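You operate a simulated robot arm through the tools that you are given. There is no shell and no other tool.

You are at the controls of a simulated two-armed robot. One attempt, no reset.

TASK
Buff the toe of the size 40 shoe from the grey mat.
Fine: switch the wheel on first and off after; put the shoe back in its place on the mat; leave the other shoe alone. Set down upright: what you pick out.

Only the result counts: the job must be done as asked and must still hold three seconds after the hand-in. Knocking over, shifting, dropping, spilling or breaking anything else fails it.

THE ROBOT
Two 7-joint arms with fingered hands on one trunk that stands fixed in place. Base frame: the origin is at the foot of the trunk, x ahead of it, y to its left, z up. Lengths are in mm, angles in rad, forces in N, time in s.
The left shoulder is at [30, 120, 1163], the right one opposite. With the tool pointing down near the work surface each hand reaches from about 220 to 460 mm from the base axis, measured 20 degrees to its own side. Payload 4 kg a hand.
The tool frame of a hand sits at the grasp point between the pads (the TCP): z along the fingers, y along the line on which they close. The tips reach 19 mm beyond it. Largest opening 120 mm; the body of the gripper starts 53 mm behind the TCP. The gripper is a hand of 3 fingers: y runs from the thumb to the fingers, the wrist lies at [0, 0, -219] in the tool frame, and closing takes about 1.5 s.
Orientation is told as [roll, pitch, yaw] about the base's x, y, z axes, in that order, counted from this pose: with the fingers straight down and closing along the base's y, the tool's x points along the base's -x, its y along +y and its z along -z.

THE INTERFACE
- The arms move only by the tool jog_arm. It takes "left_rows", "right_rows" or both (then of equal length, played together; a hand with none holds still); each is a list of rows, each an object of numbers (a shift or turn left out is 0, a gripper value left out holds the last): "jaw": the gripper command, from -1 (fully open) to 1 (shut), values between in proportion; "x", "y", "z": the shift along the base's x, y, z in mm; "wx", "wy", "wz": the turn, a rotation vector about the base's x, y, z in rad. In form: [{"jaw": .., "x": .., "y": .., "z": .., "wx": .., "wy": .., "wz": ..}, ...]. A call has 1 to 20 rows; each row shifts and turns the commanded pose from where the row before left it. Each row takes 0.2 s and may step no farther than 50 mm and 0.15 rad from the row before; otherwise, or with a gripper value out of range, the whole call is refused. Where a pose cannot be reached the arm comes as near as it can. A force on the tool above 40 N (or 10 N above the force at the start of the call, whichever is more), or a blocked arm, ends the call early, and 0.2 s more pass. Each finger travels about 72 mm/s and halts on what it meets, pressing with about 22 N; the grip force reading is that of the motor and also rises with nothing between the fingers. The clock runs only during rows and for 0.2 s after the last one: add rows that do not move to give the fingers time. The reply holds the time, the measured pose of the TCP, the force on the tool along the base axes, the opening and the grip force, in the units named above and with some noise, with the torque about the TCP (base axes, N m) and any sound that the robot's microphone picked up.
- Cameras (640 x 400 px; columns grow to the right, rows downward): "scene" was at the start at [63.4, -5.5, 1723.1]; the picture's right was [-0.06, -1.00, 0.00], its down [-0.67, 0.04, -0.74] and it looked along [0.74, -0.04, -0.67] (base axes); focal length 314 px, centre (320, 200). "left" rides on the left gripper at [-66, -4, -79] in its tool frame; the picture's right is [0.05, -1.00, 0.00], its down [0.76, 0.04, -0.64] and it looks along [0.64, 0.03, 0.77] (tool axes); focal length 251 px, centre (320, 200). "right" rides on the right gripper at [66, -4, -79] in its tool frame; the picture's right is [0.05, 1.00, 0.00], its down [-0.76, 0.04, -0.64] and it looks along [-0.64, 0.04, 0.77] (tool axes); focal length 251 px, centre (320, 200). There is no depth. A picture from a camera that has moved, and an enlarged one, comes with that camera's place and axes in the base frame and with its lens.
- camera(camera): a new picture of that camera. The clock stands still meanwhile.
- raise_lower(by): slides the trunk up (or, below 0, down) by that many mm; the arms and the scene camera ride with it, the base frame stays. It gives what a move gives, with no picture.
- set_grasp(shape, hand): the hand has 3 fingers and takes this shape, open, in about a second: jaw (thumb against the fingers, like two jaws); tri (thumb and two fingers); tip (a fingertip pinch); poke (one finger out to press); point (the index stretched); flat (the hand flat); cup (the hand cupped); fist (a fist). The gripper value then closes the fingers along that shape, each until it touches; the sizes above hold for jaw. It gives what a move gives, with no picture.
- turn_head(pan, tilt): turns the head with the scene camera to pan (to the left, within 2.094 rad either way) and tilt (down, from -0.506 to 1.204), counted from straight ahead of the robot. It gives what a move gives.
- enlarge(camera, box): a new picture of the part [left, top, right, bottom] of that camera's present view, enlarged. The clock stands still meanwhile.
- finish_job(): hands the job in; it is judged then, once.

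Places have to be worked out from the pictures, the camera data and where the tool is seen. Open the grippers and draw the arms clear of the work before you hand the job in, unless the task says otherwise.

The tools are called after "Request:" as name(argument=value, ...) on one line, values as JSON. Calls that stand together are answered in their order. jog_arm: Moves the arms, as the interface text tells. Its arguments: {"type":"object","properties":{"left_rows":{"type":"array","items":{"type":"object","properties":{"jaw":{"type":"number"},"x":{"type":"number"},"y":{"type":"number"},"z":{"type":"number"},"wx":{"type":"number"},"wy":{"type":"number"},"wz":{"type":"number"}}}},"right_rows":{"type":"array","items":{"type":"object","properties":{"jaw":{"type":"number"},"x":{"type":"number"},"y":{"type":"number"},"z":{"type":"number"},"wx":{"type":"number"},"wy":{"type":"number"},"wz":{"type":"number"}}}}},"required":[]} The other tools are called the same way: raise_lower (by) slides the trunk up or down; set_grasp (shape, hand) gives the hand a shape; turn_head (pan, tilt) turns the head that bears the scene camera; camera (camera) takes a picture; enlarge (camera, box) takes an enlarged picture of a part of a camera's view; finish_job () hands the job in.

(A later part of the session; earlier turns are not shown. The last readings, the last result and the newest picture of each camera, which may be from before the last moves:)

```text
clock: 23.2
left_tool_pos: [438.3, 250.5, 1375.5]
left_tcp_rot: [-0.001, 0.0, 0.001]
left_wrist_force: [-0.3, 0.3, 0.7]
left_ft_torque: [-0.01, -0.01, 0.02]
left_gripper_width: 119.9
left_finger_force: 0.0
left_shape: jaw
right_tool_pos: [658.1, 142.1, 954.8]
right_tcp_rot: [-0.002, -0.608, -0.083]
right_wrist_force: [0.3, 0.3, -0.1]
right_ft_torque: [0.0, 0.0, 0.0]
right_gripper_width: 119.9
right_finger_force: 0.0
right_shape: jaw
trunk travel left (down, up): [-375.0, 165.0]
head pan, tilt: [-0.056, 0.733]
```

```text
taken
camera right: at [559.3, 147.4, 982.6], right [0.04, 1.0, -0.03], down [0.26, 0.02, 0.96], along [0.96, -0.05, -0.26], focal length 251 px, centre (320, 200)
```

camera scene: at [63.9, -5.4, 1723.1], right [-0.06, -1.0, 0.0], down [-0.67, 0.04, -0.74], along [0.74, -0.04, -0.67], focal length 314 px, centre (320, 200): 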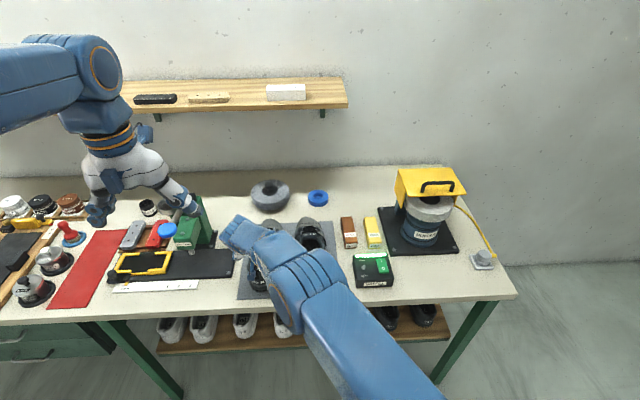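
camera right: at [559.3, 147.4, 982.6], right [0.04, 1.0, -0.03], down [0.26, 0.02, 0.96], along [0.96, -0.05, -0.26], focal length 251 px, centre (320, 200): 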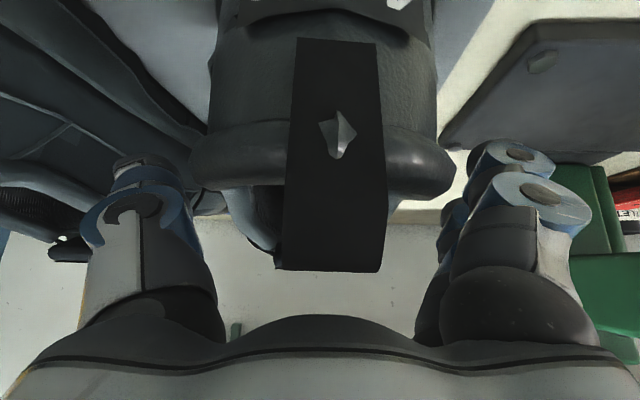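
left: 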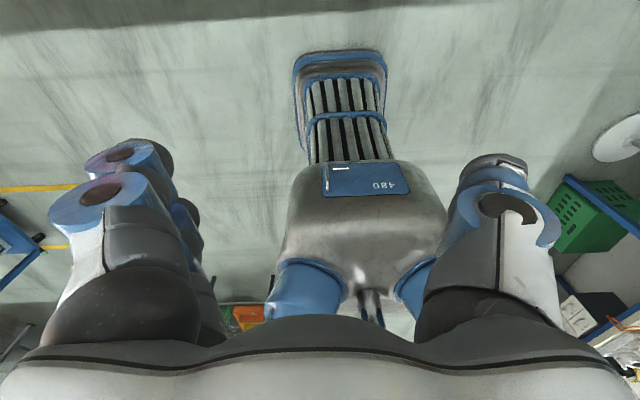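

The heel rim turns out taller than I first judged (rim ≈ 968, pull-strap top ≈ 983), so with this much tilt the palm would come down on the strap. I need less tilt with more reach, so I raise the trunk (the hand rises straight up, clear of the shoe) and try the approach again from a higher shoulder.

Request:
raise_lower(by=120)

Request:
jog_arm(right_rows=[{"x": 5, "y": 0, "wy": 0.1}, {"x": 5, "wy": 0.1}, {"x": 5, "wy": 0.05}, {"x": 5, "z": -10}, {}])

Request:
camera(camera="right")

Request:
camera(camera="scene")

```text
clock: 24.7
left_tool_pos: [440.8, 250.9, 1496.9]
left_tcp_rot: [0.0, -0.001, -0.001]
left_wrist_force: [-0.2, -0.3, 0.1]
left_ft_torque: [-0.02, -0.01, 0.0]
left_gripper_width: 119.8
left_finger_force: 0.0
left_shape: jaw
right_tool_pos: [659.1, 142.4, 1075.1]
right_tcp_rot: [-0.002, -0.606, -0.082]
right_wrist_force: [0.0, 0.5, 0.8]
right_ft_torque: [0.04, -0.02, 0.04]
right_gripper_width: 119.8
right_finger_force: 0.0
right_shape: jaw
trunk travel left (down, up): [-495.0, 45.0]
head pan, tilt: [-0.056, 0.733]
```

```text
clock: 25.9
left_tool_pos: [439.6, 251.6, 1497.5]
left_tcp_rot: [0.0, -0.001, 0.0]
left_wrist_force: [-0.3, 0.4, -0.6]
left_ft_torque: [-0.03, -0.01, -0.01]
left_gripper_width: 120.0
left_finger_force: 0.0
left_shape: jaw
right_tool_pos: [649.0, 110.3, 1052.9]
right_tcp_rot: [-0.023, -0.357, -0.071]
right_wrist_force: [0.5, 0.5, 0.2]
right_ft_torque: [0.01, -0.02, 0.01]
right_gripper_width: 120.0
right_finger_force: 0.0
right_shape: jaw
right hand out of reach, approached as far as the arm can: row 2, 3, 4
trunk travel left (down, up): [-495.0, 45.0]
head pan, tilt: [-0.056, 0.733]
```

```text
taken
camera right: at [559.8, 115.6, 1103.3], right [0.03, 1.0, -0.04], down [0.49, 0.02, 0.87], along [0.87, -0.04, -0.49], focal length 251 px, centre (320, 200)
```

right: 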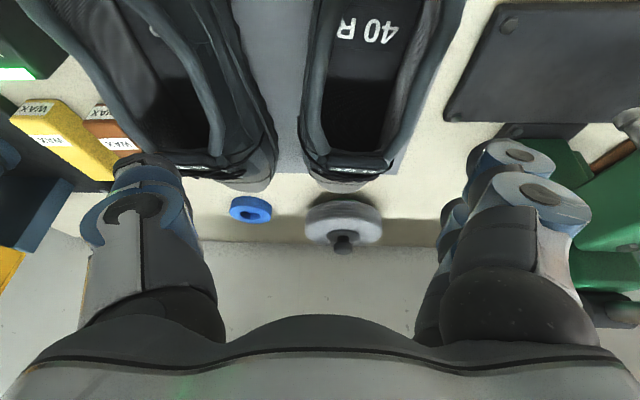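

```text
taken
camera scene: at [63.4, -5.4, 1843.1], right [-0.06, -1.0, 0.0], down [-0.67, 0.04, -0.74], along [0.74, -0.04, -0.67], focal length 314 px, centre (320, 200)
```

scene: 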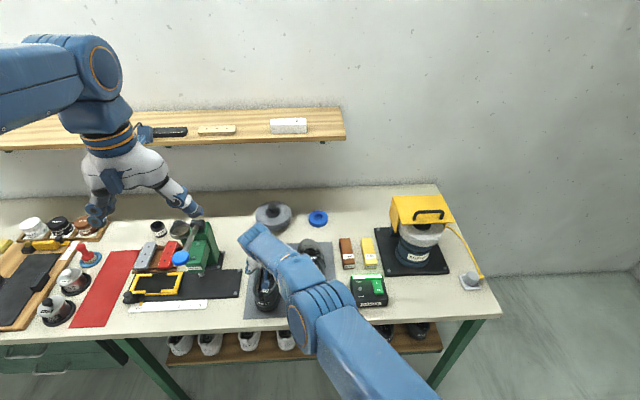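

The reach data fit a sphere (R ≈ 614) centred about 135 mm above the stated shoulder, so a lower trunk is what helps, not a higher one. I lift the right hand first, then lower the trunk so the wrist will be level with that centre at the pick height.

Request:
jog_arm(right_rows=[{"z": 28, "x": -4}, {"z": 28, "x": -4}, {"z": 28, "x": -4}, {"z": 28}, {"z": 28}, {"z": 28}, {"z": 28}, {"z": 28}, {"z": 28}, {"z": 28}, {}])

```text
clock: 28.3
left_tool_pos: [440.1, 250.6, 1497.5]
left_tcp_rot: [0.0, 0.001, -0.001]
left_wrist_force: [-0.2, 0.0, -1.1]
left_ft_torque: [-0.02, -0.02, 0.03]
left_gripper_width: 119.8
left_finger_force: 0.1
left_shape: jaw
right_tool_pos: [636.6, 112.7, 1332.5]
right_tcp_rot: [-0.022, -0.355, -0.071]
right_wrist_force: [0.1, 0.4, -0.2]
right_ft_torque: [0.0, 0.02, 0.01]
right_gripper_width: 119.6
right_finger_force: 0.1
right_shape: jaw
trunk travel left (down, up): [-495.0, 45.0]
head pan, tilt: [-0.056, 0.733]
```

The hand is at z 1332, so I lower the trunk in two steps, checking the scene between.

Request:
raise_lower(by=-160)

Request:
camera(camera="scene")

```text
clock: 30.1
left_tool_pos: [440.1, 250.8, 1337.2]
left_tcp_rot: [-0.001, 0.001, -0.001]
left_wrist_force: [0.0, 0.9, 0.0]
left_ft_torque: [0.0, 0.01, 0.01]
left_gripper_width: 119.9
left_finger_force: 0.0
left_shape: jaw
right_tool_pos: [637.4, 112.9, 1173.2]
right_tcp_rot: [-0.022, -0.357, -0.072]
right_wrist_force: [0.0, 0.3, -1.3]
right_ft_torque: [0.0, 0.01, 0.0]
right_gripper_width: 119.9
right_finger_force: 0.1
right_shape: jaw
trunk travel left (down, up): [-335.0, 205.0]
head pan, tilt: [-0.056, 0.733]
```

```text
taken
camera scene: at [63.4, -5.4, 1683.3], right [-0.06, -1.0, 0.0], down [-0.67, 0.04, -0.74], along [0.74, -0.04, -0.67], focal length 314 px, centre (320, 200)
```

scene: 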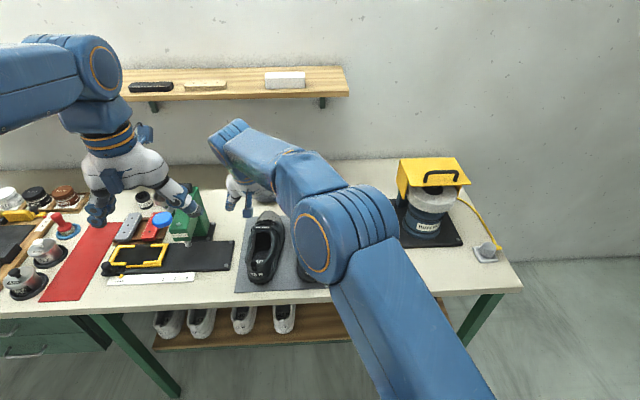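

Clear. I lower another 120 and set the hand above the shoe with the planned tilt (−0.42).

Request:
raise_lower(by=-120)

Request:
jog_arm(right_rows=[{"x": 5, "y": 8, "wy": -0.03}, {"x": 5, "y": 8, "wy": -0.03}, {"x": 5, "y": 8}, {"x": 5, "y": 8}, {}])

Request:
camera(camera="right")

Request:
camera(camera="scene")

```text
clock: 31.6
left_tool_pos: [439.5, 250.3, 1216.6]
left_tcp_rot: [0.001, 0.001, 0.001]
left_wrist_force: [-0.3, 0.7, 0.2]
left_ft_torque: [-0.01, 0.0, 0.04]
left_gripper_width: 119.8
left_finger_force: 0.1
left_shape: jaw
right_tool_pos: [637.6, 112.3, 1052.1]
right_tcp_rot: [-0.023, -0.358, -0.072]
right_wrist_force: [0.2, -0.6, -0.2]
right_ft_torque: [0.0, 0.01, 0.02]
right_gripper_width: 119.8
right_finger_force: 0.0
right_shape: jaw
trunk travel left (down, up): [-215.0, 325.0]
head pan, tilt: [-0.056, 0.733]
```

```text
clock: 32.8
left_tool_pos: [439.1, 251.1, 1216.8]
left_tcp_rot: [0.0, -0.001, -0.001]
left_wrist_force: [0.2, 0.1, 0.0]
left_ft_torque: [0.0, 0.01, 0.01]
left_gripper_width: 119.9
left_finger_force: 0.1
left_shape: jaw
right_tool_pos: [657.9, 143.1, 1052.0]
right_tcp_rot: [-0.019, -0.417, -0.073]
right_wrist_force: [0.6, 0.4, -0.2]
right_ft_torque: [0.0, 0.01, -0.03]
right_gripper_width: 119.9
right_finger_force: 0.0
right_shape: jaw
trunk travel left (down, up): [-215.0, 325.0]
head pan, tilt: [-0.056, 0.733]
```

```text
taken
camera right: at [565.7, 148.3, 1097.0], right [0.03, 1.0, -0.04], down [0.44, 0.02, 0.9], along [0.9, -0.04, -0.44], focal length 251 px, centre (320, 200)
```

right: 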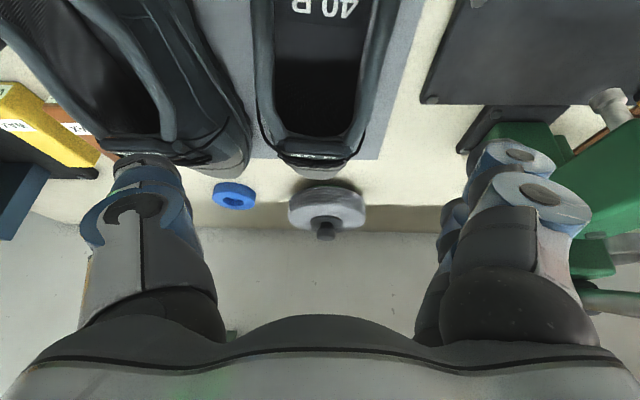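

```text
taken
camera scene: at [63.3, -5.5, 1563.2], right [-0.06, -1.0, 0.0], down [-0.67, 0.04, -0.74], along [0.74, -0.04, -0.67], focal length 314 px, centre (320, 200)
```

scene: 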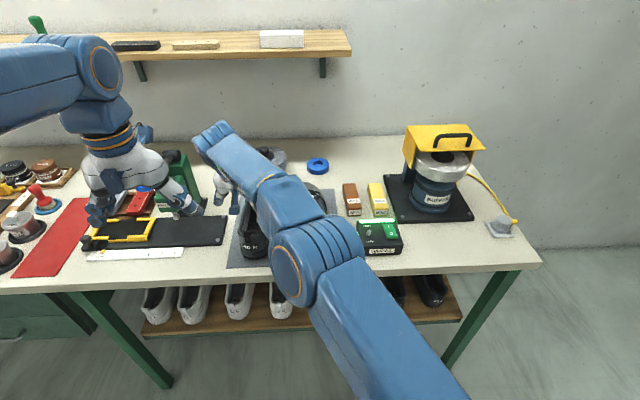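

Reached [658, 143, 1052]. The shoe's centre line here is at y ≈ 141–142, so I trim y by −1.5 and descend to just over the rim.

Request:
jog_arm(right_rows=[{"y": -1.5, "z": -20}, {"z": -20}, {"z": -20, "x": 2}, {"z": -15, "x": 2}, {}])

Request:
camera(camera="right")

Request:
enlarge(camera="scene", box=[180, 130, 340, 280])

```text
clock: 34.0
left_tool_pos: [439.9, 250.4, 1217.6]
left_tcp_rot: [0.0, -0.001, 0.0]
left_wrist_force: [0.5, 0.5, -0.6]
left_ft_torque: [0.0, -0.01, 0.02]
left_gripper_width: 119.8
left_finger_force: 0.1
left_shape: jaw
right_tool_pos: [659.9, 142.7, 977.8]
right_tcp_rot: [-0.019, -0.418, -0.075]
right_wrist_force: [-0.4, -0.3, 0.2]
right_ft_torque: [0.0, 0.0, -0.03]
right_gripper_width: 119.9
right_finger_force: 0.0
right_shape: jaw
trunk travel left (down, up): [-215.0, 325.0]
head pan, tilt: [-0.056, 0.733]
```

```text
taken
camera right: at [569.6, 147.4, 1022.3], right [0.03, 1.0, -0.04], down [0.44, 0.02, 0.9], along [0.9, -0.05, -0.44], focal length 251 px, centre (320, 200)
```

right: 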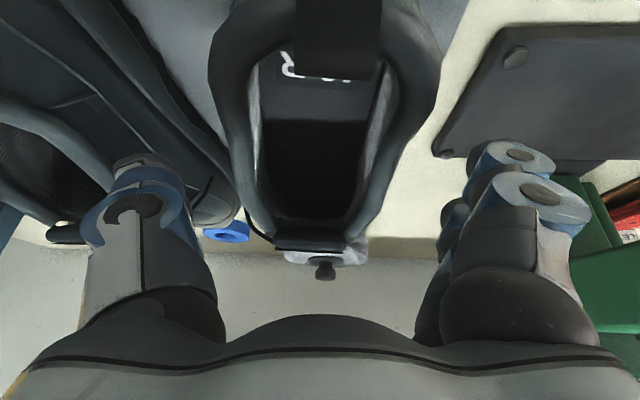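

```text
2.67 times, centred on (260, 205) of scene
camera zoom: at [63.3, -5.5, 1563.2], right [-0.06, -1.0, 0.0], down [-0.67, 0.04, -0.74], along [0.74, -0.04, -0.67], focal length 836 px, centre (480, 187)
```

zoom: 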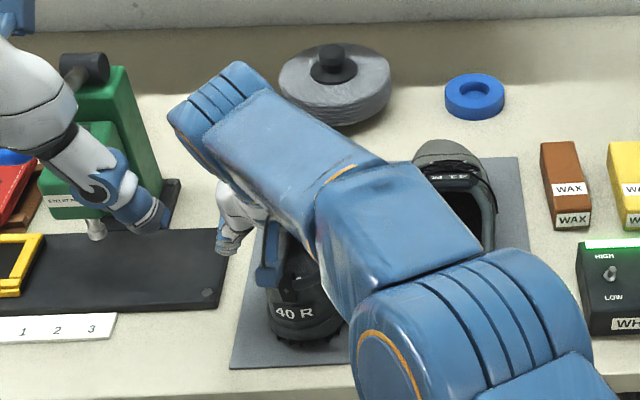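

The fingers straddle the collar symmetrically apart from ~3 mm. I correct y by −2.5 and descend to TCP z ≈ 943, then check the strap clearance.

Request:
jog_arm(right_rows=[{"y": -2.5}, {"z": -12}, {"z": -12}, {"z": -11}, {}])

Request:
camera(camera="right")

```text
clock: 35.2
left_tool_pos: [439.6, 250.9, 1216.6]
left_tcp_rot: [-0.001, 0.0, -0.001]
left_wrist_force: [0.7, 0.3, -0.1]
left_ft_torque: [0.01, 0.01, -0.01]
left_gripper_width: 120.3
left_finger_force: 0.1
left_shape: jaw
right_tool_pos: [660.2, 139.7, 941.6]
right_tcp_rot: [-0.018, -0.417, -0.075]
right_wrist_force: [0.2, 0.5, 0.5]
right_ft_torque: [0.03, 0.03, -0.01]
right_gripper_width: 119.8
right_finger_force: 0.1
right_shape: jaw
trunk travel left (down, up): [-215.0, 325.0]
head pan, tilt: [-0.056, 0.733]
```

```text
taken
camera right: at [568.7, 144.3, 987.6], right [0.03, 1.0, -0.04], down [0.44, 0.02, 0.9], along [0.9, -0.05, -0.44], focal length 251 px, centre (320, 200)
```

right: 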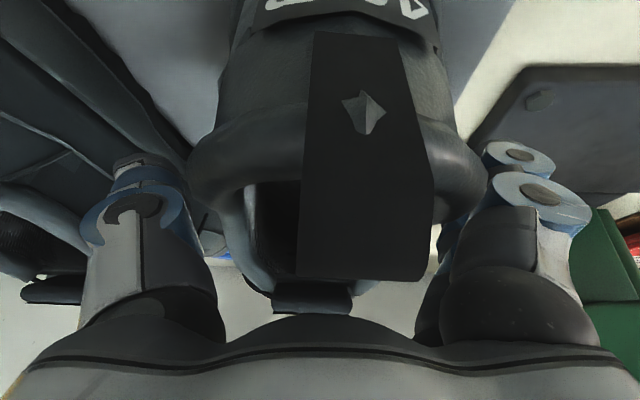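

About 5 mm of clearance remains under the palm at the strap. I go 4 mm lower and close the hand on the collar, giving the fingers time.

Request:
jog_arm(right_rows=[{"z": -4}, {"jaw": -0.5}, {"jaw": 0}, {"jaw": 0.5}, {"jaw": 1}, {"jaw": 1}, {"jaw": 1}, {"jaw": 1}, {"jaw": 1}])

Request:
camera(camera="right")

Request:
enlarge(camera="scene", box=[180, 130, 340, 280])

```text
clock: 37.2
left_tool_pos: [440.0, 251.3, 1216.9]
left_tcp_rot: [0.0, 0.0, 0.001]
left_wrist_force: [-0.7, -0.2, 0.0]
left_ft_torque: [0.0, -0.02, 0.03]
left_gripper_width: 119.6
left_finger_force: 0.1
left_shape: jaw
right_tool_pos: [662.1, 140.2, 939.0]
right_tcp_rot: [-0.018, -0.417, -0.073]
right_wrist_force: [0.6, 1.3, 0.3]
right_ft_torque: [0.07, 0.01, 0.02]
right_gripper_width: 80.7
right_finger_force: 22.0
right_shape: jaw
trunk travel left (down, up): [-215.0, 325.0]
head pan, tilt: [-0.056, 0.733]
```

```text
taken
camera right: at [568.8, 144.4, 983.7], right [0.03, 1.0, -0.04], down [0.44, 0.02, 0.9], along [0.9, -0.05, -0.44], focal length 251 px, centre (320, 200)
```

right: 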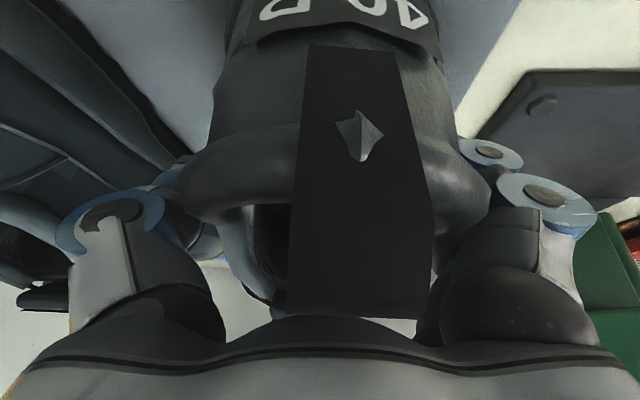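

```text
2.67 times, centred on (260, 205) of scene
camera zoom: at [63.7, -5.2, 1563.1], right [-0.06, -1.0, 0.0], down [-0.67, 0.04, -0.74], along [0.74, -0.04, -0.67], focal length 836 px, centre (480, 187)
```

zoom: 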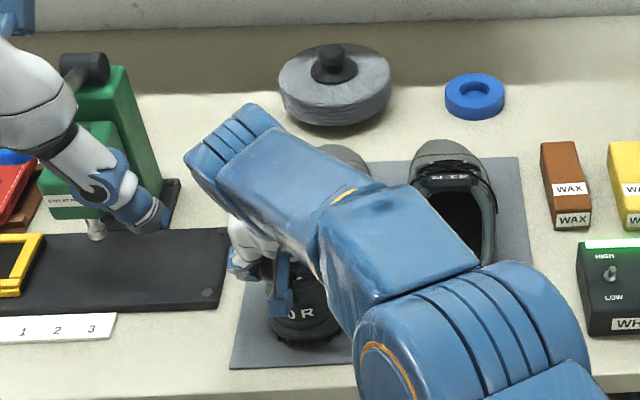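

Gripped at 80.7 mm with 22 N; the grasp pose to return to is [661, 140, 938] with rotation [-0.018, -0.417, -0.073]. I lift slowly a little and check that it holds level.

Request:
jog_arm(right_rows=[{"z": 3}, {"z": 5}, {"z": 8}, {"z": 8}, {"z": 8}, {"z": 8}, {}])

Request:
camera(camera="right")

Request:
camera(camera="scene")

```text
clock: 38.8
left_tool_pos: [441.0, 251.4, 1216.4]
left_tcp_rot: [0.0, -0.001, 0.001]
left_wrist_force: [1.1, -0.4, 0.0]
left_ft_torque: [0.0, 0.0, 0.0]
left_gripper_width: 119.9
left_finger_force: 0.0
left_shape: jaw
right_tool_pos: [661.2, 139.8, 978.1]
right_tcp_rot: [-0.019, -0.414, -0.073]
right_wrist_force: [-0.3, -0.7, -4.4]
right_ft_torque: [0.02, 0.25, 0.01]
right_gripper_width: 80.5
right_finger_force: 22.2
right_shape: jaw
trunk travel left (down, up): [-215.0, 325.0]
head pan, tilt: [-0.056, 0.733]
```

```text
taken
camera right: at [569.2, 144.5, 1023.4], right [0.03, 1.0, -0.04], down [0.44, 0.02, 0.9], along [0.9, -0.04, -0.44], focal length 251 px, centre (320, 200)
```

right: 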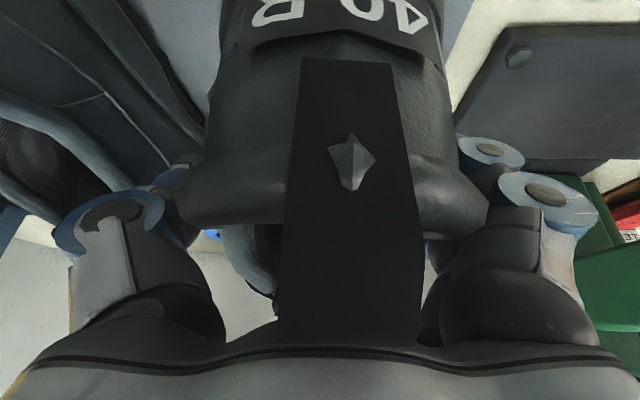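

```text
taken
camera scene: at [64.1, -5.3, 1563.1], right [-0.06, -1.0, 0.0], down [-0.67, 0.04, -0.74], along [0.74, -0.04, -0.67], focal length 314 px, centre (320, 200)
```

scene: 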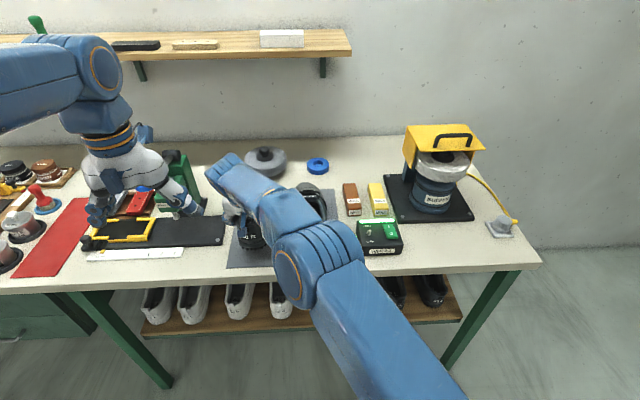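

Weight 4.4 N; the shoe is held, with the toe drooping a bit until the heel tab leans on the palm, which acts as a stop. I lift it straight up by raising the trunk 140 mm and look again.

Request:
raise_lower(by=140)

Request:
camera(camera="right")

Request:
camera(camera="scene")

```text
clock: 40.5
left_tool_pos: [440.7, 250.2, 1356.2]
left_tcp_rot: [0.0, 0.001, 0.001]
left_wrist_force: [0.1, 0.2, -0.3]
left_ft_torque: [-0.01, 0.01, 0.02]
left_gripper_width: 119.9
left_finger_force: 0.0
left_shape: jaw
right_tool_pos: [662.1, 140.0, 1116.4]
right_tcp_rot: [-0.018, -0.416, -0.073]
right_wrist_force: [-0.1, -0.2, -4.9]
right_ft_torque: [0.02, 0.24, -0.02]
right_gripper_width: 80.7
right_finger_force: 21.9
right_shape: jaw
trunk travel left (down, up): [-355.0, 185.0]
head pan, tilt: [-0.056, 0.733]
```

```text
taken
camera right: at [569.4, 144.4, 1162.8], right [0.03, 1.0, -0.04], down [0.44, 0.02, 0.9], along [0.9, -0.05, -0.44], focal length 251 px, centre (320, 200)
```

right: 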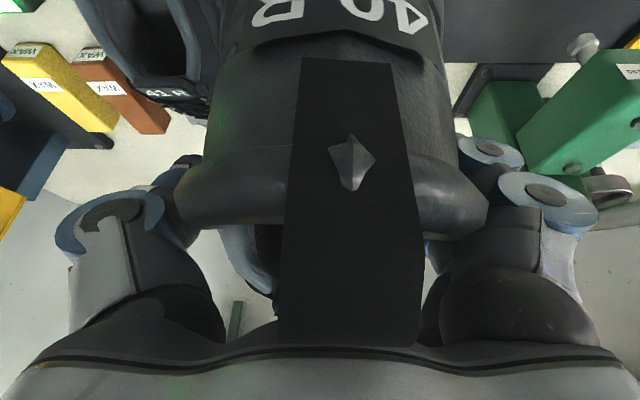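

```text
taken
camera scene: at [64.3, -5.2, 1702.9], right [-0.06, -1.0, 0.0], down [-0.67, 0.04, -0.74], along [0.74, -0.04, -0.67], focal length 314 px, centre (320, 200)
```

scene: 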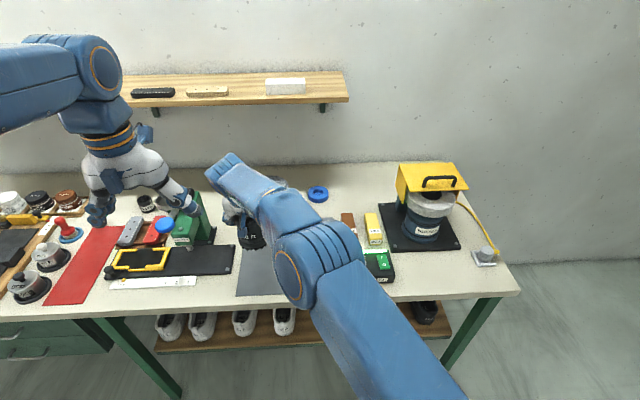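

The shoe is steady (same view as before, load unchanged). I carry it diagonally back and to the right, over the other shoe with ample height, staying well in front of the buffer.

Request:
jog_arm(right_rows=[{"x": -20, "y": -25}, {"x": -33, "y": -36}, {"x": -33, "y": -36}, {"x": -33, "y": -36}, {"x": -33, "y": -36}, {"x": -33, "y": -36}, {"x": -10, "y": -30}, {}])

Request:
camera(camera="right")

Request:
camera(camera="scene")

```text
clock: 42.3
left_tool_pos: [440.0, 252.1, 1356.7]
left_tcp_rot: [0.001, 0.001, -0.001]
left_wrist_force: [0.2, -0.3, 0.2]
left_ft_torque: [-0.02, -0.02, 0.0]
left_gripper_width: 120.1
left_finger_force: 0.1
left_shape: jaw
right_tool_pos: [464.6, -93.6, 1118.7]
right_tcp_rot: [-0.02, -0.416, -0.072]
right_wrist_force: [0.2, 0.6, -3.6]
right_ft_torque: [0.06, 0.25, -0.02]
right_gripper_width: 80.4
right_finger_force: 21.9
right_shape: jaw
trunk travel left (down, up): [-355.0, 185.0]
head pan, tilt: [-0.056, 0.733]
```

```text
taken
camera right: at [372.4, -89.3, 1163.5], right [0.03, 1.0, -0.04], down [0.44, 0.02, 0.9], along [0.9, -0.04, -0.44], focal length 251 px, centre (320, 200)
```

right: 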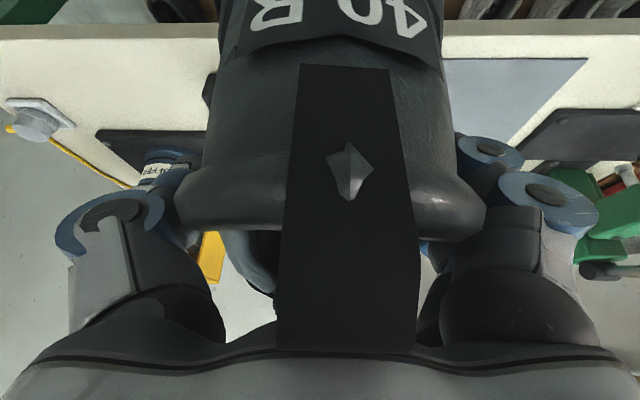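

```text
taken
camera scene: at [64.0, -4.6, 1703.1], right [-0.06, -1.0, 0.0], down [-0.67, 0.04, -0.74], along [0.74, -0.04, -0.67], focal length 314 px, centre (320, 200)
```

scene: 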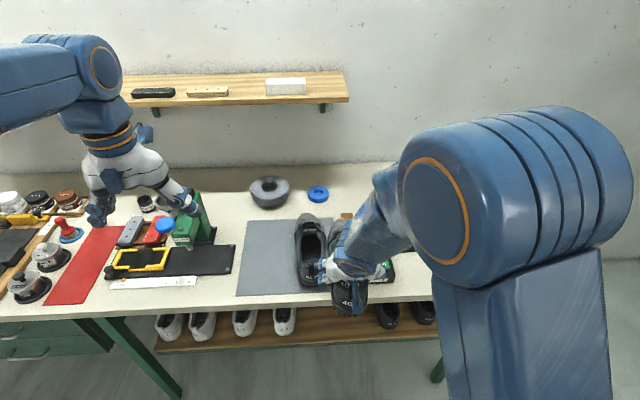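

Steady. I continue to the right at the same height to line up in front of the wheel.

Request:
jog_arm(right_rows=[{"y": -30}, {"y": -38}, {"y": -38}, {"y": -38}, {"y": -38}, {"y": -38}, {"y": -38}, {"y": -20}, {}])

Request:
camera(camera="right")

Request:
camera(camera="scene")

```text
clock: 44.3
left_tool_pos: [440.8, 250.4, 1357.2]
left_tcp_rot: [0.001, 0.0, 0.001]
left_wrist_force: [0.8, 0.2, 0.9]
left_ft_torque: [-0.01, 0.05, 0.02]
left_gripper_width: 120.1
left_finger_force: 0.1
left_shape: jaw
right_tool_pos: [467.6, -371.7, 1116.7]
right_tcp_rot: [-0.02, -0.418, -0.072]
right_wrist_force: [0.2, 0.6, -3.0]
right_ft_torque: [0.03, 0.25, 0.03]
right_gripper_width: 80.3
right_finger_force: 22.0
right_shape: jaw
trunk travel left (down, up): [-355.0, 185.0]
head pan, tilt: [-0.056, 0.733]
```

```text
taken
camera right: at [375.0, -367.2, 1161.6], right [0.03, 1.0, -0.04], down [0.44, 0.02, 0.9], along [0.9, -0.04, -0.44], focal length 251 px, centre (320, 200)
```

right: 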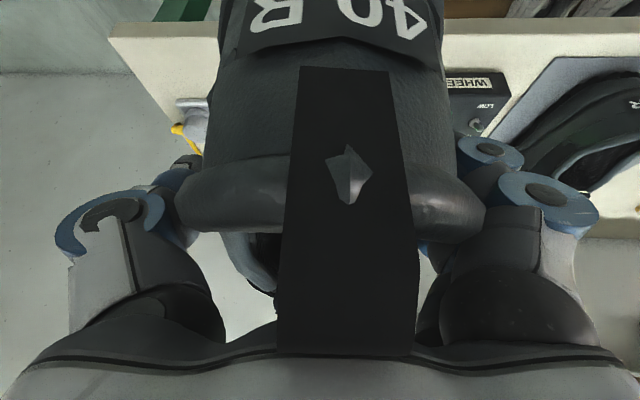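

```text
taken
camera scene: at [64.0, -5.4, 1703.1], right [-0.06, -1.0, 0.0], down [-0.67, 0.04, -0.74], along [0.74, -0.04, -0.67], focal length 314 px, centre (320, 200)
```

scene: 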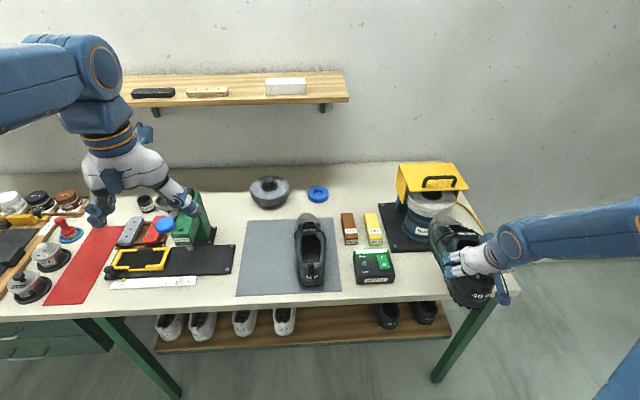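

Now the shoe is in front of the buffer and visible. I zoom in to measure the toe against the wheel.

Request:
enlarge(camera="scene", box=[380, 155, 540, 315])

```text
2.50 times, centred on (460, 235) of scene
camera zoom: at [64.0, -5.4, 1703.1], right [-0.06, -1.0, 0.0], down [-0.67, 0.04, -0.74], along [0.74, -0.04, -0.67], focal length 784 px, centre (-30, 112)
```

zoom: 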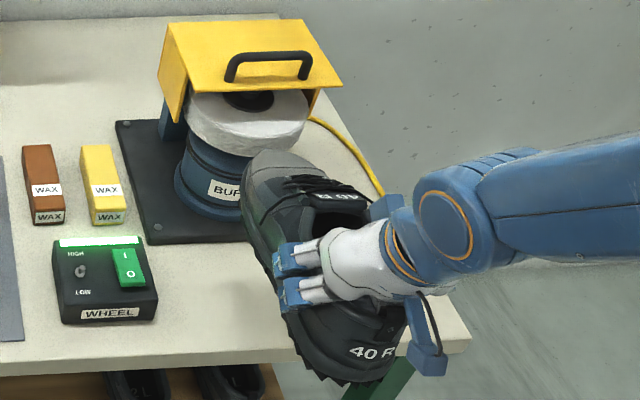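

The toe tip is at about [685, −394, 1050] with ~7° nose-down; the wheel is centred near (798, −402), radius ≈ 78, z 1013–1047. I lower 20 mm and shift 6 mm to the right so the toe tip faces the rim's middle.

Request:
jog_arm(right_rows=[{"z": -7, "y": -2}, {"z": -7, "y": -2}, {"z": -6, "y": -2}, {"x": 8}, {"x": 8}, {}])

Request:
enlarge(camera="scene", box=[390, 155, 490, 245])

```text
clock: 45.7
left_tool_pos: [440.5, 249.8, 1356.5]
left_tcp_rot: [0.0, 0.001, 0.0]
left_wrist_force: [-1.0, 0.0, -0.6]
left_ft_torque: [0.0, -0.01, 0.02]
left_gripper_width: 119.8
left_finger_force: 0.2
left_shape: jaw
right_tool_pos: [482.6, -379.1, 1097.1]
right_tcp_rot: [-0.017, -0.417, -0.073]
right_wrist_force: [-0.4, 0.1, -3.1]
right_ft_torque: [0.02, 0.26, 0.01]
right_gripper_width: 80.2
right_finger_force: 21.5
right_shape: jaw
trunk travel left (down, up): [-355.0, 185.0]
head pan, tilt: [-0.056, 0.733]
```

```text
4.44 times, centred on (440, 200) of scene
camera zoom: at [63.6, -5.8, 1703.1], right [-0.06, -1.0, 0.0], down [-0.67, 0.04, -0.74], along [0.74, -0.04, -0.67], focal length 1393 px, centre (-213, 200)
```

zoom: 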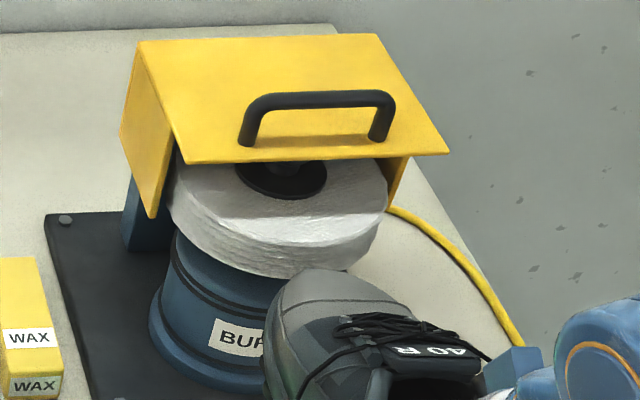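

The toe faces the rim about 20 mm before it, near the wheel's mid-height. I approach in small steps, watching the force along x.

Request:
jog_arm(right_rows=[{"x": 4, "y": -2}, {"x": 4}, {"x": 3}, {}])

Request:
enlarge(camera="scene", box=[390, 155, 490, 245])

```text
clock: 46.7
left_tool_pos: [439.7, 249.5, 1356.6]
left_tcp_rot: [0.001, 0.0, 0.001]
left_wrist_force: [-0.2, -0.5, 0.1]
left_ft_torque: [-0.01, 0.0, 0.0]
left_gripper_width: 120.0
left_finger_force: 0.0
left_shape: jaw
right_tool_pos: [492.4, -381.3, 1096.9]
right_tcp_rot: [-0.018, -0.417, -0.074]
right_wrist_force: [0.2, -0.1, -3.5]
right_ft_torque: [0.07, 0.25, 0.02]
right_gripper_width: 80.3
right_finger_force: 21.5
right_shape: jaw
trunk travel left (down, up): [-355.0, 185.0]
head pan, tilt: [-0.056, 0.733]
```

```text
4.44 times, centred on (440, 200) of scene
camera zoom: at [63.8, -5.8, 1703.1], right [-0.06, -1.0, 0.0], down [-0.67, 0.04, -0.74], along [0.74, -0.04, -0.67], focal length 1393 px, centre (-213, 200)
```

zoom: 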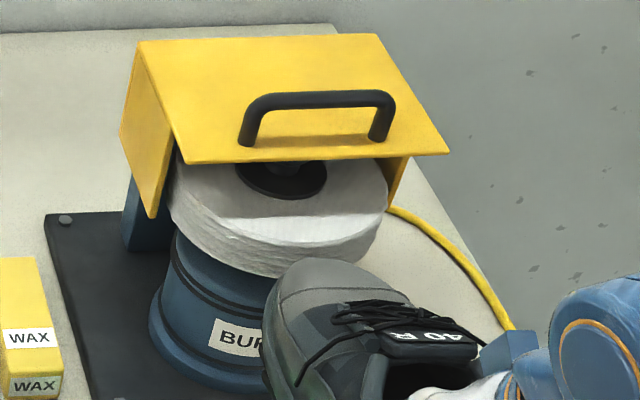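

No contact yet (Fx ≈ 0). I continue in 2 mm steps.

Request:
jog_arm(right_rows=[{"x": 2}, {"x": 2}, {"x": 2}])

```text
clock: 47.5
left_tool_pos: [440.7, 249.5, 1356.9]
left_tcp_rot: [-0.001, -0.001, -0.001]
left_wrist_force: [0.2, -0.4, 0.7]
left_ft_torque: [0.03, 0.03, 0.01]
left_gripper_width: 120.0
left_finger_force: 0.1
left_shape: jaw
right_tool_pos: [500.7, -381.0, 1097.5]
right_tcp_rot: [-0.017, -0.416, -0.075]
right_wrist_force: [0.1, -0.5, -4.3]
right_ft_torque: [0.03, 0.26, 0.01]
right_gripper_width: 80.4
right_finger_force: 21.9
right_shape: jaw
trunk travel left (down, up): [-355.0, 185.0]
head pan, tilt: [-0.056, 0.733]
```

Still free. I go on with 1.5 mm steps.

Request:
jog_arm(right_rows=[{"x": 1.5}, {"x": 1.5}, {"x": 1.5}])

Request:
enlarge(camera="scene", box=[390, 155, 490, 245])

```text
clock: 48.3
left_tool_pos: [439.4, 250.4, 1356.4]
left_tcp_rot: [0.0, 0.0, 0.0]
left_wrist_force: [0.1, -0.5, -0.4]
left_ft_torque: [-0.02, 0.04, 0.03]
left_gripper_width: 120.1
left_finger_force: 0.0
left_shape: jaw
right_tool_pos: [503.5, -381.7, 1098.0]
right_tcp_rot: [-0.018, -0.417, -0.074]
right_wrist_force: [1.3, 0.5, -3.2]
right_ft_torque: [0.04, 0.24, -0.01]
right_gripper_width: 80.2
right_finger_force: 21.9
right_shape: jaw
trunk travel left (down, up): [-355.0, 185.0]
head pan, tilt: [-0.056, 0.733]
```

```text
4.44 times, centred on (440, 200) of scene
camera zoom: at [63.9, -5.8, 1703.1], right [-0.06, -1.0, 0.0], down [-0.67, 0.04, -0.74], along [0.74, -0.04, -0.67], focal length 1393 px, centre (-213, 200)
```

zoom: 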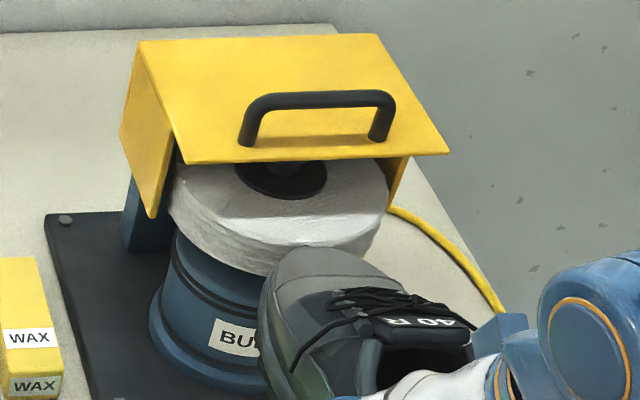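

Still barely any force. Toe tip should be almost at the rim; I continue with 1.5 mm steps.

Request:
jog_arm(right_rows=[{"x": 1.5}, {"x": 1.5}, {"x": 1.5}])

```text
clock: 49.1
left_tool_pos: [440.9, 249.5, 1357.3]
left_tcp_rot: [0.0, 0.0, 0.0]
left_wrist_force: [-0.2, -0.8, -0.1]
left_ft_torque: [0.02, 0.02, 0.03]
left_gripper_width: 119.9
left_finger_force: 0.0
left_shape: jaw
right_tool_pos: [506.1, -381.3, 1097.6]
right_tcp_rot: [-0.018, -0.418, -0.073]
right_wrist_force: [-0.7, 0.1, -4.3]
right_ft_torque: [0.01, 0.26, 0.01]
right_gripper_width: 80.6
right_finger_force: 22.6
right_shape: jaw
trunk travel left (down, up): [-355.0, 185.0]
head pan, tilt: [-0.056, 0.733]
```

Request:
jog_arm(right_rows=[{"x": 1.5}, {"x": 1.5}, {"x": 1.5}])

Request:
enlarge(camera="scene", box=[410, 175, 470, 225])

```text
clock: 49.9
left_tool_pos: [440.5, 249.8, 1356.9]
left_tcp_rot: [-0.001, -0.001, -0.001]
left_wrist_force: [-0.3, 1.2, -0.2]
left_ft_torque: [0.02, -0.03, 0.01]
left_gripper_width: 119.8
left_finger_force: 0.0
left_shape: jaw
right_tool_pos: [512.4, -380.4, 1098.7]
right_tcp_rot: [-0.018, -0.417, -0.073]
right_wrist_force: [0.4, 0.6, -4.0]
right_ft_torque: [0.03, 0.24, 0.0]
right_gripper_width: 80.3
right_finger_force: 22.1
right_shape: jaw
trunk travel left (down, up): [-355.0, 185.0]
head pan, tilt: [-0.056, 0.733]
```

```text
8.00 times, centred on (440, 200) of scene
camera zoom: at [63.9, -5.8, 1703.1], right [-0.06, -1.0, 0.0], down [-0.67, 0.04, -0.74], along [0.74, -0.04, -0.67], focal length 2508 px, centre (-640, 200)
```

zoom: 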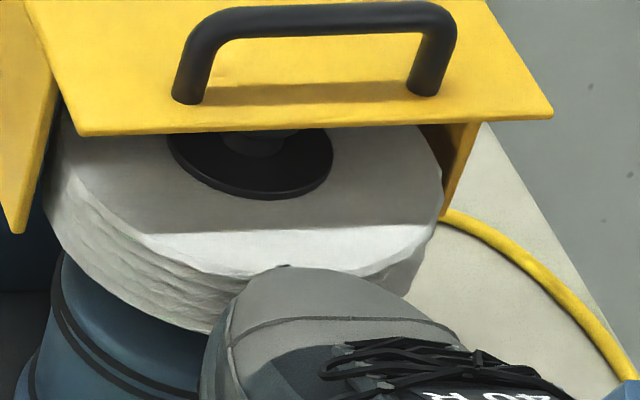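

No contact yet; the toe is still visibly in front of the rim. I continue in small steps.

Request:
jog_arm(right_rows=[{"x": 1.5}, {"x": 1.5}, {"x": 1.5}])

Request:
enlarge(camera="scene", box=[415, 180, 455, 210])

```text
clock: 50.7
left_tool_pos: [440.8, 250.4, 1357.1]
left_tcp_rot: [0.002, 0.001, 0.001]
left_wrist_force: [0.3, 0.4, -0.3]
left_ft_torque: [0.0, -0.01, 0.0]
left_gripper_width: 119.6
left_finger_force: 0.1
left_shape: jaw
right_tool_pos: [517.2, -380.9, 1098.1]
right_tcp_rot: [-0.018, -0.415, -0.074]
right_wrist_force: [-0.3, 0.0, -3.4]
right_ft_torque: [0.08, 0.26, -0.03]
right_gripper_width: 80.4
right_finger_force: 21.7
right_shape: jaw
trunk travel left (down, up): [-355.0, 185.0]
head pan, tilt: [-0.056, 0.733]
```

```text
13.33 times, centred on (435, 195) of scene
camera zoom: at [64.0, -5.8, 1703.1], right [-0.06, -1.0, 0.0], down [-0.67, 0.04, -0.74], along [0.74, -0.04, -0.67], focal length 4180 px, centre (-1213, 267)
```

zoom: 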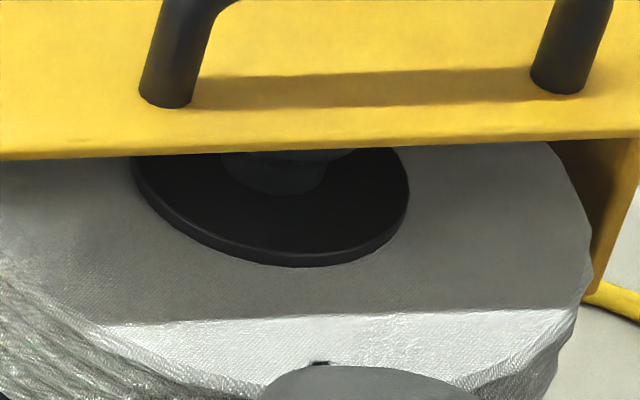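

The wheel's top is at z ≈ 1052 and the toe's upper edge stands slightly above it, so the toe tip is a bit high. I back off 15 mm, lower 8 mm, and look at the wheel edge again (also to see whether it is turning).

Request:
jog_arm(right_rows=[{"x": -8}, {"x": -7}, {"z": -4}, {"z": -4}, {}])

Request:
enlarge(camera="scene", box=[405, 175, 465, 220])

```text
clock: 51.9
left_tool_pos: [439.7, 250.6, 1357.4]
left_tcp_rot: [-0.001, 0.0, 0.0]
left_wrist_force: [-0.6, 0.8, 0.1]
left_ft_torque: [0.0, 0.0, 0.02]
left_gripper_width: 120.0
left_finger_force: 0.1
left_shape: jaw
right_tool_pos: [501.5, -381.2, 1089.5]
right_tcp_rot: [-0.017, -0.417, -0.072]
right_wrist_force: [0.1, 0.9, -4.2]
right_ft_torque: [0.01, 0.27, 0.02]
right_gripper_width: 80.0
right_finger_force: 22.5
right_shape: jaw
trunk travel left (down, up): [-355.0, 185.0]
head pan, tilt: [-0.056, 0.733]
```

```text
8.89 times, centred on (435, 198) of scene
camera zoom: at [63.9, -5.8, 1703.1], right [-0.06, -1.0, 0.0], down [-0.67, 0.04, -0.74], along [0.74, -0.04, -0.67], focal length 2786 px, centre (-702, 222)
```

zoom: 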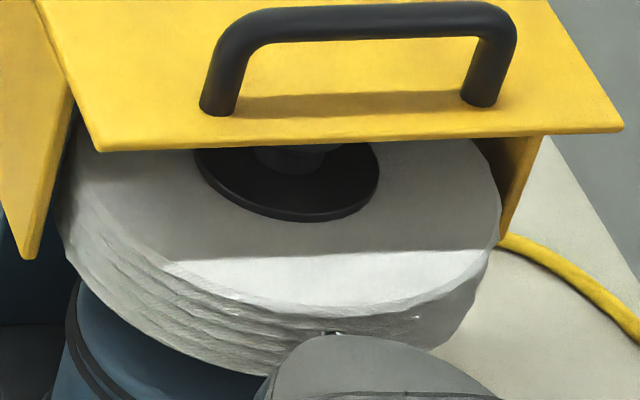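

Now the toe faces the side of the rim (rim z ≈ 1017–1052, toe tip ≈ 1030) with only a few mm left. I approach in 1.5 mm steps.

Request:
jog_arm(right_rows=[{"x": 1.5}, {"x": 1.5}, {"x": 1.5}, {"x": 1.5}])

Request:
enlarge(camera="scene", box=[405, 175, 465, 220])

```text
clock: 52.9
left_tool_pos: [440.4, 249.6, 1357.2]
left_tcp_rot: [-0.002, -0.001, -0.001]
left_wrist_force: [-0.3, -0.7, 0.6]
left_ft_torque: [0.01, 0.0, 0.0]
left_gripper_width: 119.9
left_finger_force: 0.1
left_shape: jaw
right_tool_pos: [507.2, -381.2, 1089.8]
right_tcp_rot: [-0.016, -0.417, -0.073]
right_wrist_force: [-0.2, 0.8, -3.2]
right_ft_torque: [0.01, 0.23, 0.01]
right_gripper_width: 80.4
right_finger_force: 22.0
right_shape: jaw
trunk travel left (down, up): [-355.0, 185.0]
head pan, tilt: [-0.056, 0.733]
```

```text
8.89 times, centred on (435, 198) of scene
camera zoom: at [64.0, -5.8, 1703.1], right [-0.06, -1.0, 0.0], down [-0.67, 0.04, -0.74], along [0.74, -0.04, -0.67], focal length 2786 px, centre (-702, 222)
```

zoom: 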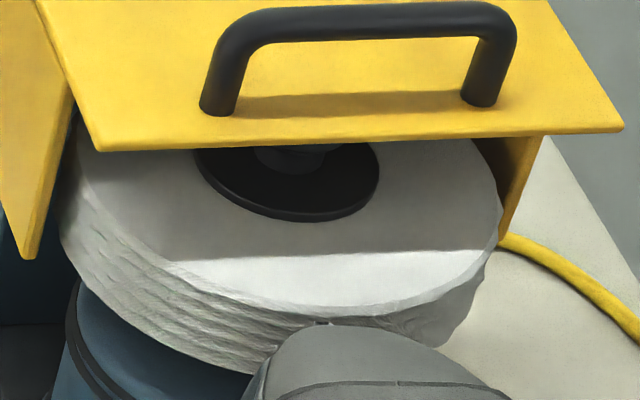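

The wheel texture changes between shots, so it is turning. Still no force; I continue in 1.5 mm steps.

Request:
jog_arm(right_rows=[{"x": 1.5}, {"x": 1.5}, {"x": 1.5}])

```text
clock: 53.7
left_tool_pos: [441.0, 249.3, 1357.5]
left_tcp_rot: [0.0, 0.001, 0.0]
left_wrist_force: [-0.4, 0.0, -1.0]
left_ft_torque: [0.0, 0.01, 0.0]
left_gripper_width: 119.7
left_finger_force: 0.0
left_shape: jaw
right_tool_pos: [512.6, -381.8, 1090.1]
right_tcp_rot: [-0.018, -0.416, -0.074]
right_wrist_force: [-0.6, 0.5, -3.5]
right_ft_torque: [-0.01, 0.27, 0.01]
right_gripper_width: 80.6
right_finger_force: 21.9
right_shape: jaw
trunk travel left (down, up): [-355.0, 185.0]
head pan, tilt: [-0.056, 0.733]
```

Request:
jog_arm(right_rows=[{"x": 1.5}, {"x": 1.5}, {"x": 1.5}])

Request:
enlarge(camera="scene", box=[405, 175, 465, 220])

```text
clock: 54.5
left_tool_pos: [441.2, 250.3, 1356.1]
left_tcp_rot: [-0.001, 0.0, 0.001]
left_wrist_force: [0.3, -0.3, -0.1]
left_ft_torque: [0.01, 0.01, 0.02]
left_gripper_width: 119.7
left_finger_force: 0.0
left_shape: jaw
right_tool_pos: [517.7, -381.6, 1090.1]
right_tcp_rot: [-0.018, -0.418, -0.075]
right_wrist_force: [0.1, 0.0, -4.1]
right_ft_torque: [0.0, 0.22, 0.01]
right_gripper_width: 80.2
right_finger_force: 22.0
right_shape: jaw
trunk travel left (down, up): [-355.0, 185.0]
head pan, tilt: [-0.056, 0.733]
```

```text
8.89 times, centred on (435, 198) of scene
camera zoom: at [64.0, -5.7, 1703.1], right [-0.06, -1.0, 0.0], down [-0.67, 0.04, -0.74], along [0.74, -0.04, -0.67], focal length 2786 px, centre (-702, 222)
```

zoom: 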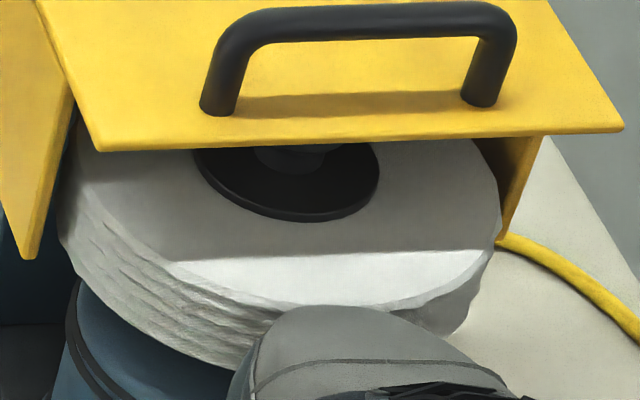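

Toe still just in front of the rim, no force yet. I continue in 1.5 mm steps.

Request:
jog_arm(right_rows=[{"x": 1.5}, {"x": 1.5}, {"x": 1.5}])

```text
clock: 55.3
left_tool_pos: [439.6, 250.1, 1356.8]
left_tcp_rot: [0.001, 0.001, -0.001]
left_wrist_force: [0.5, 0.1, 0.2]
left_ft_torque: [-0.01, -0.04, 0.0]
left_gripper_width: 119.8
left_finger_force: 0.1
left_shape: jaw
right_tool_pos: [521.4, -380.4, 1091.0]
right_tcp_rot: [-0.018, -0.415, -0.073]
right_wrist_force: [-2.4, -0.7, -3.7]
right_ft_torque: [-0.04, 0.31, -0.1]
right_gripper_width: 80.3
right_finger_force: 22.3
right_shape: jaw
trunk travel left (down, up): [-355.0, 185.0]
head pan, tilt: [-0.056, 0.733]
```

First contact: Fx −2.4 N with a small sideways torque from the spinning wheel. I press 1.5 mm more and hold for a second to see the reading and any sound.

Request:
jog_arm(right_rows=[{"x": 1.5}, {}, {}, {}, {}])

Request:
enlarge(camera="scene", box=[390, 160, 480, 220])

```text
clock: 56.5
left_tool_pos: [440.6, 250.6, 1356.7]
left_tcp_rot: [0.0, 0.001, 0.0]
left_wrist_force: [0.7, -0.3, 1.1]
left_ft_torque: [0.02, 0.01, 0.0]
left_gripper_width: 120.0
left_finger_force: 0.2
left_shape: jaw
right_tool_pos: [522.9, -381.5, 1089.5]
right_tcp_rot: [-0.019, -0.418, -0.073]
right_wrist_force: [-2.3, -0.2, -3.9]
right_ft_torque: [0.07, 0.38, -0.03]
right_gripper_width: 80.3
right_finger_force: 22.0
right_shape: jaw
trunk travel left (down, up): [-355.0, 185.0]
head pan, tilt: [-0.056, 0.733]
```

```text
6.67 times, centred on (435, 190) of scene
camera zoom: at [63.5, -5.9, 1703.1], right [-0.06, -1.0, 0.0], down [-0.67, 0.04, -0.74], along [0.74, -0.04, -0.67], focal length 2090 px, centre (-447, 267)
```

zoom: 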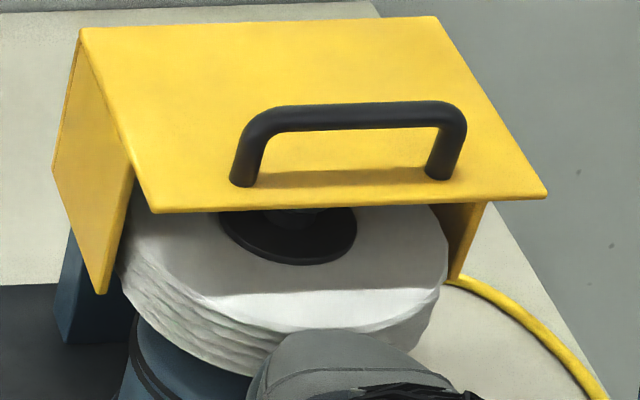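

Contact is light (≈2.3 N). I press a bit more, to around 5–8 N, and hold.

Request:
jog_arm(right_rows=[{"x": 1}, {"x": 1}, {}, {}])

```text
clock: 57.5
left_tool_pos: [439.6, 249.7, 1356.9]
left_tcp_rot: [0.0, 0.0, -0.002]
left_wrist_force: [1.2, -0.1, 0.7]
left_ft_torque: [-0.02, 0.01, 0.0]
left_gripper_width: 120.0
left_finger_force: 0.1
left_shape: jaw
right_tool_pos: [525.6, -381.0, 1090.7]
right_tcp_rot: [-0.017, -0.417, -0.074]
right_wrist_force: [-1.8, -0.5, -2.7]
right_ft_torque: [0.03, 0.28, 0.0]
right_gripper_width: 80.4
right_finger_force: 21.8
right_shape: jaw
trunk travel left (down, up): [-355.0, 185.0]
head pan, tilt: [-0.056, 0.733]
```

The force stays near 2 N although I moved 2 mm more; I check whether the toe is sliding up, or the shoe is turning in the hand.

Request:
camera(camera="right")

Request:
enlarge(camera="scene", box=[390, 160, 510, 260])

```text
taken
camera right: at [432.5, -377.3, 1136.0], right [0.03, 1.0, -0.04], down [0.44, 0.02, 0.9], along [0.9, -0.05, -0.44], focal length 251 px, centre (320, 200)
```

right: 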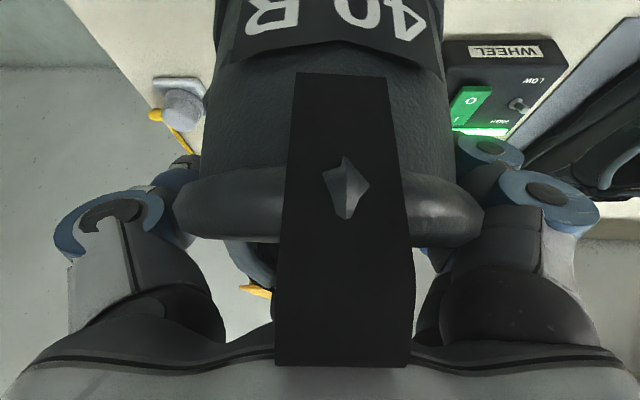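

```text
4.00 times, centred on (450, 210) of scene
camera zoom: at [63.4, -5.9, 1703.1], right [-0.06, -1.0, 0.0], down [-0.67, 0.04, -0.74], along [0.74, -0.04, -0.67], focal length 1254 px, centre (-200, 160)
```

zoom: 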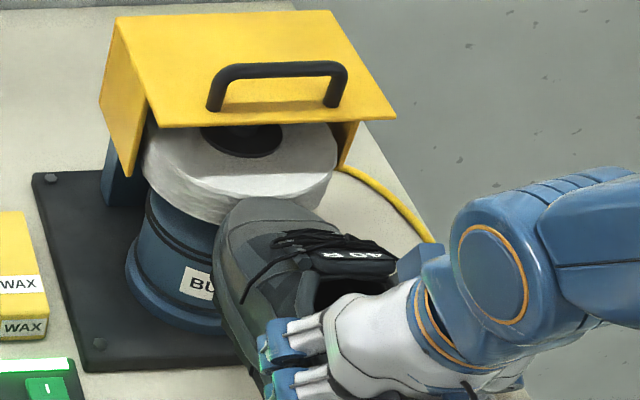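

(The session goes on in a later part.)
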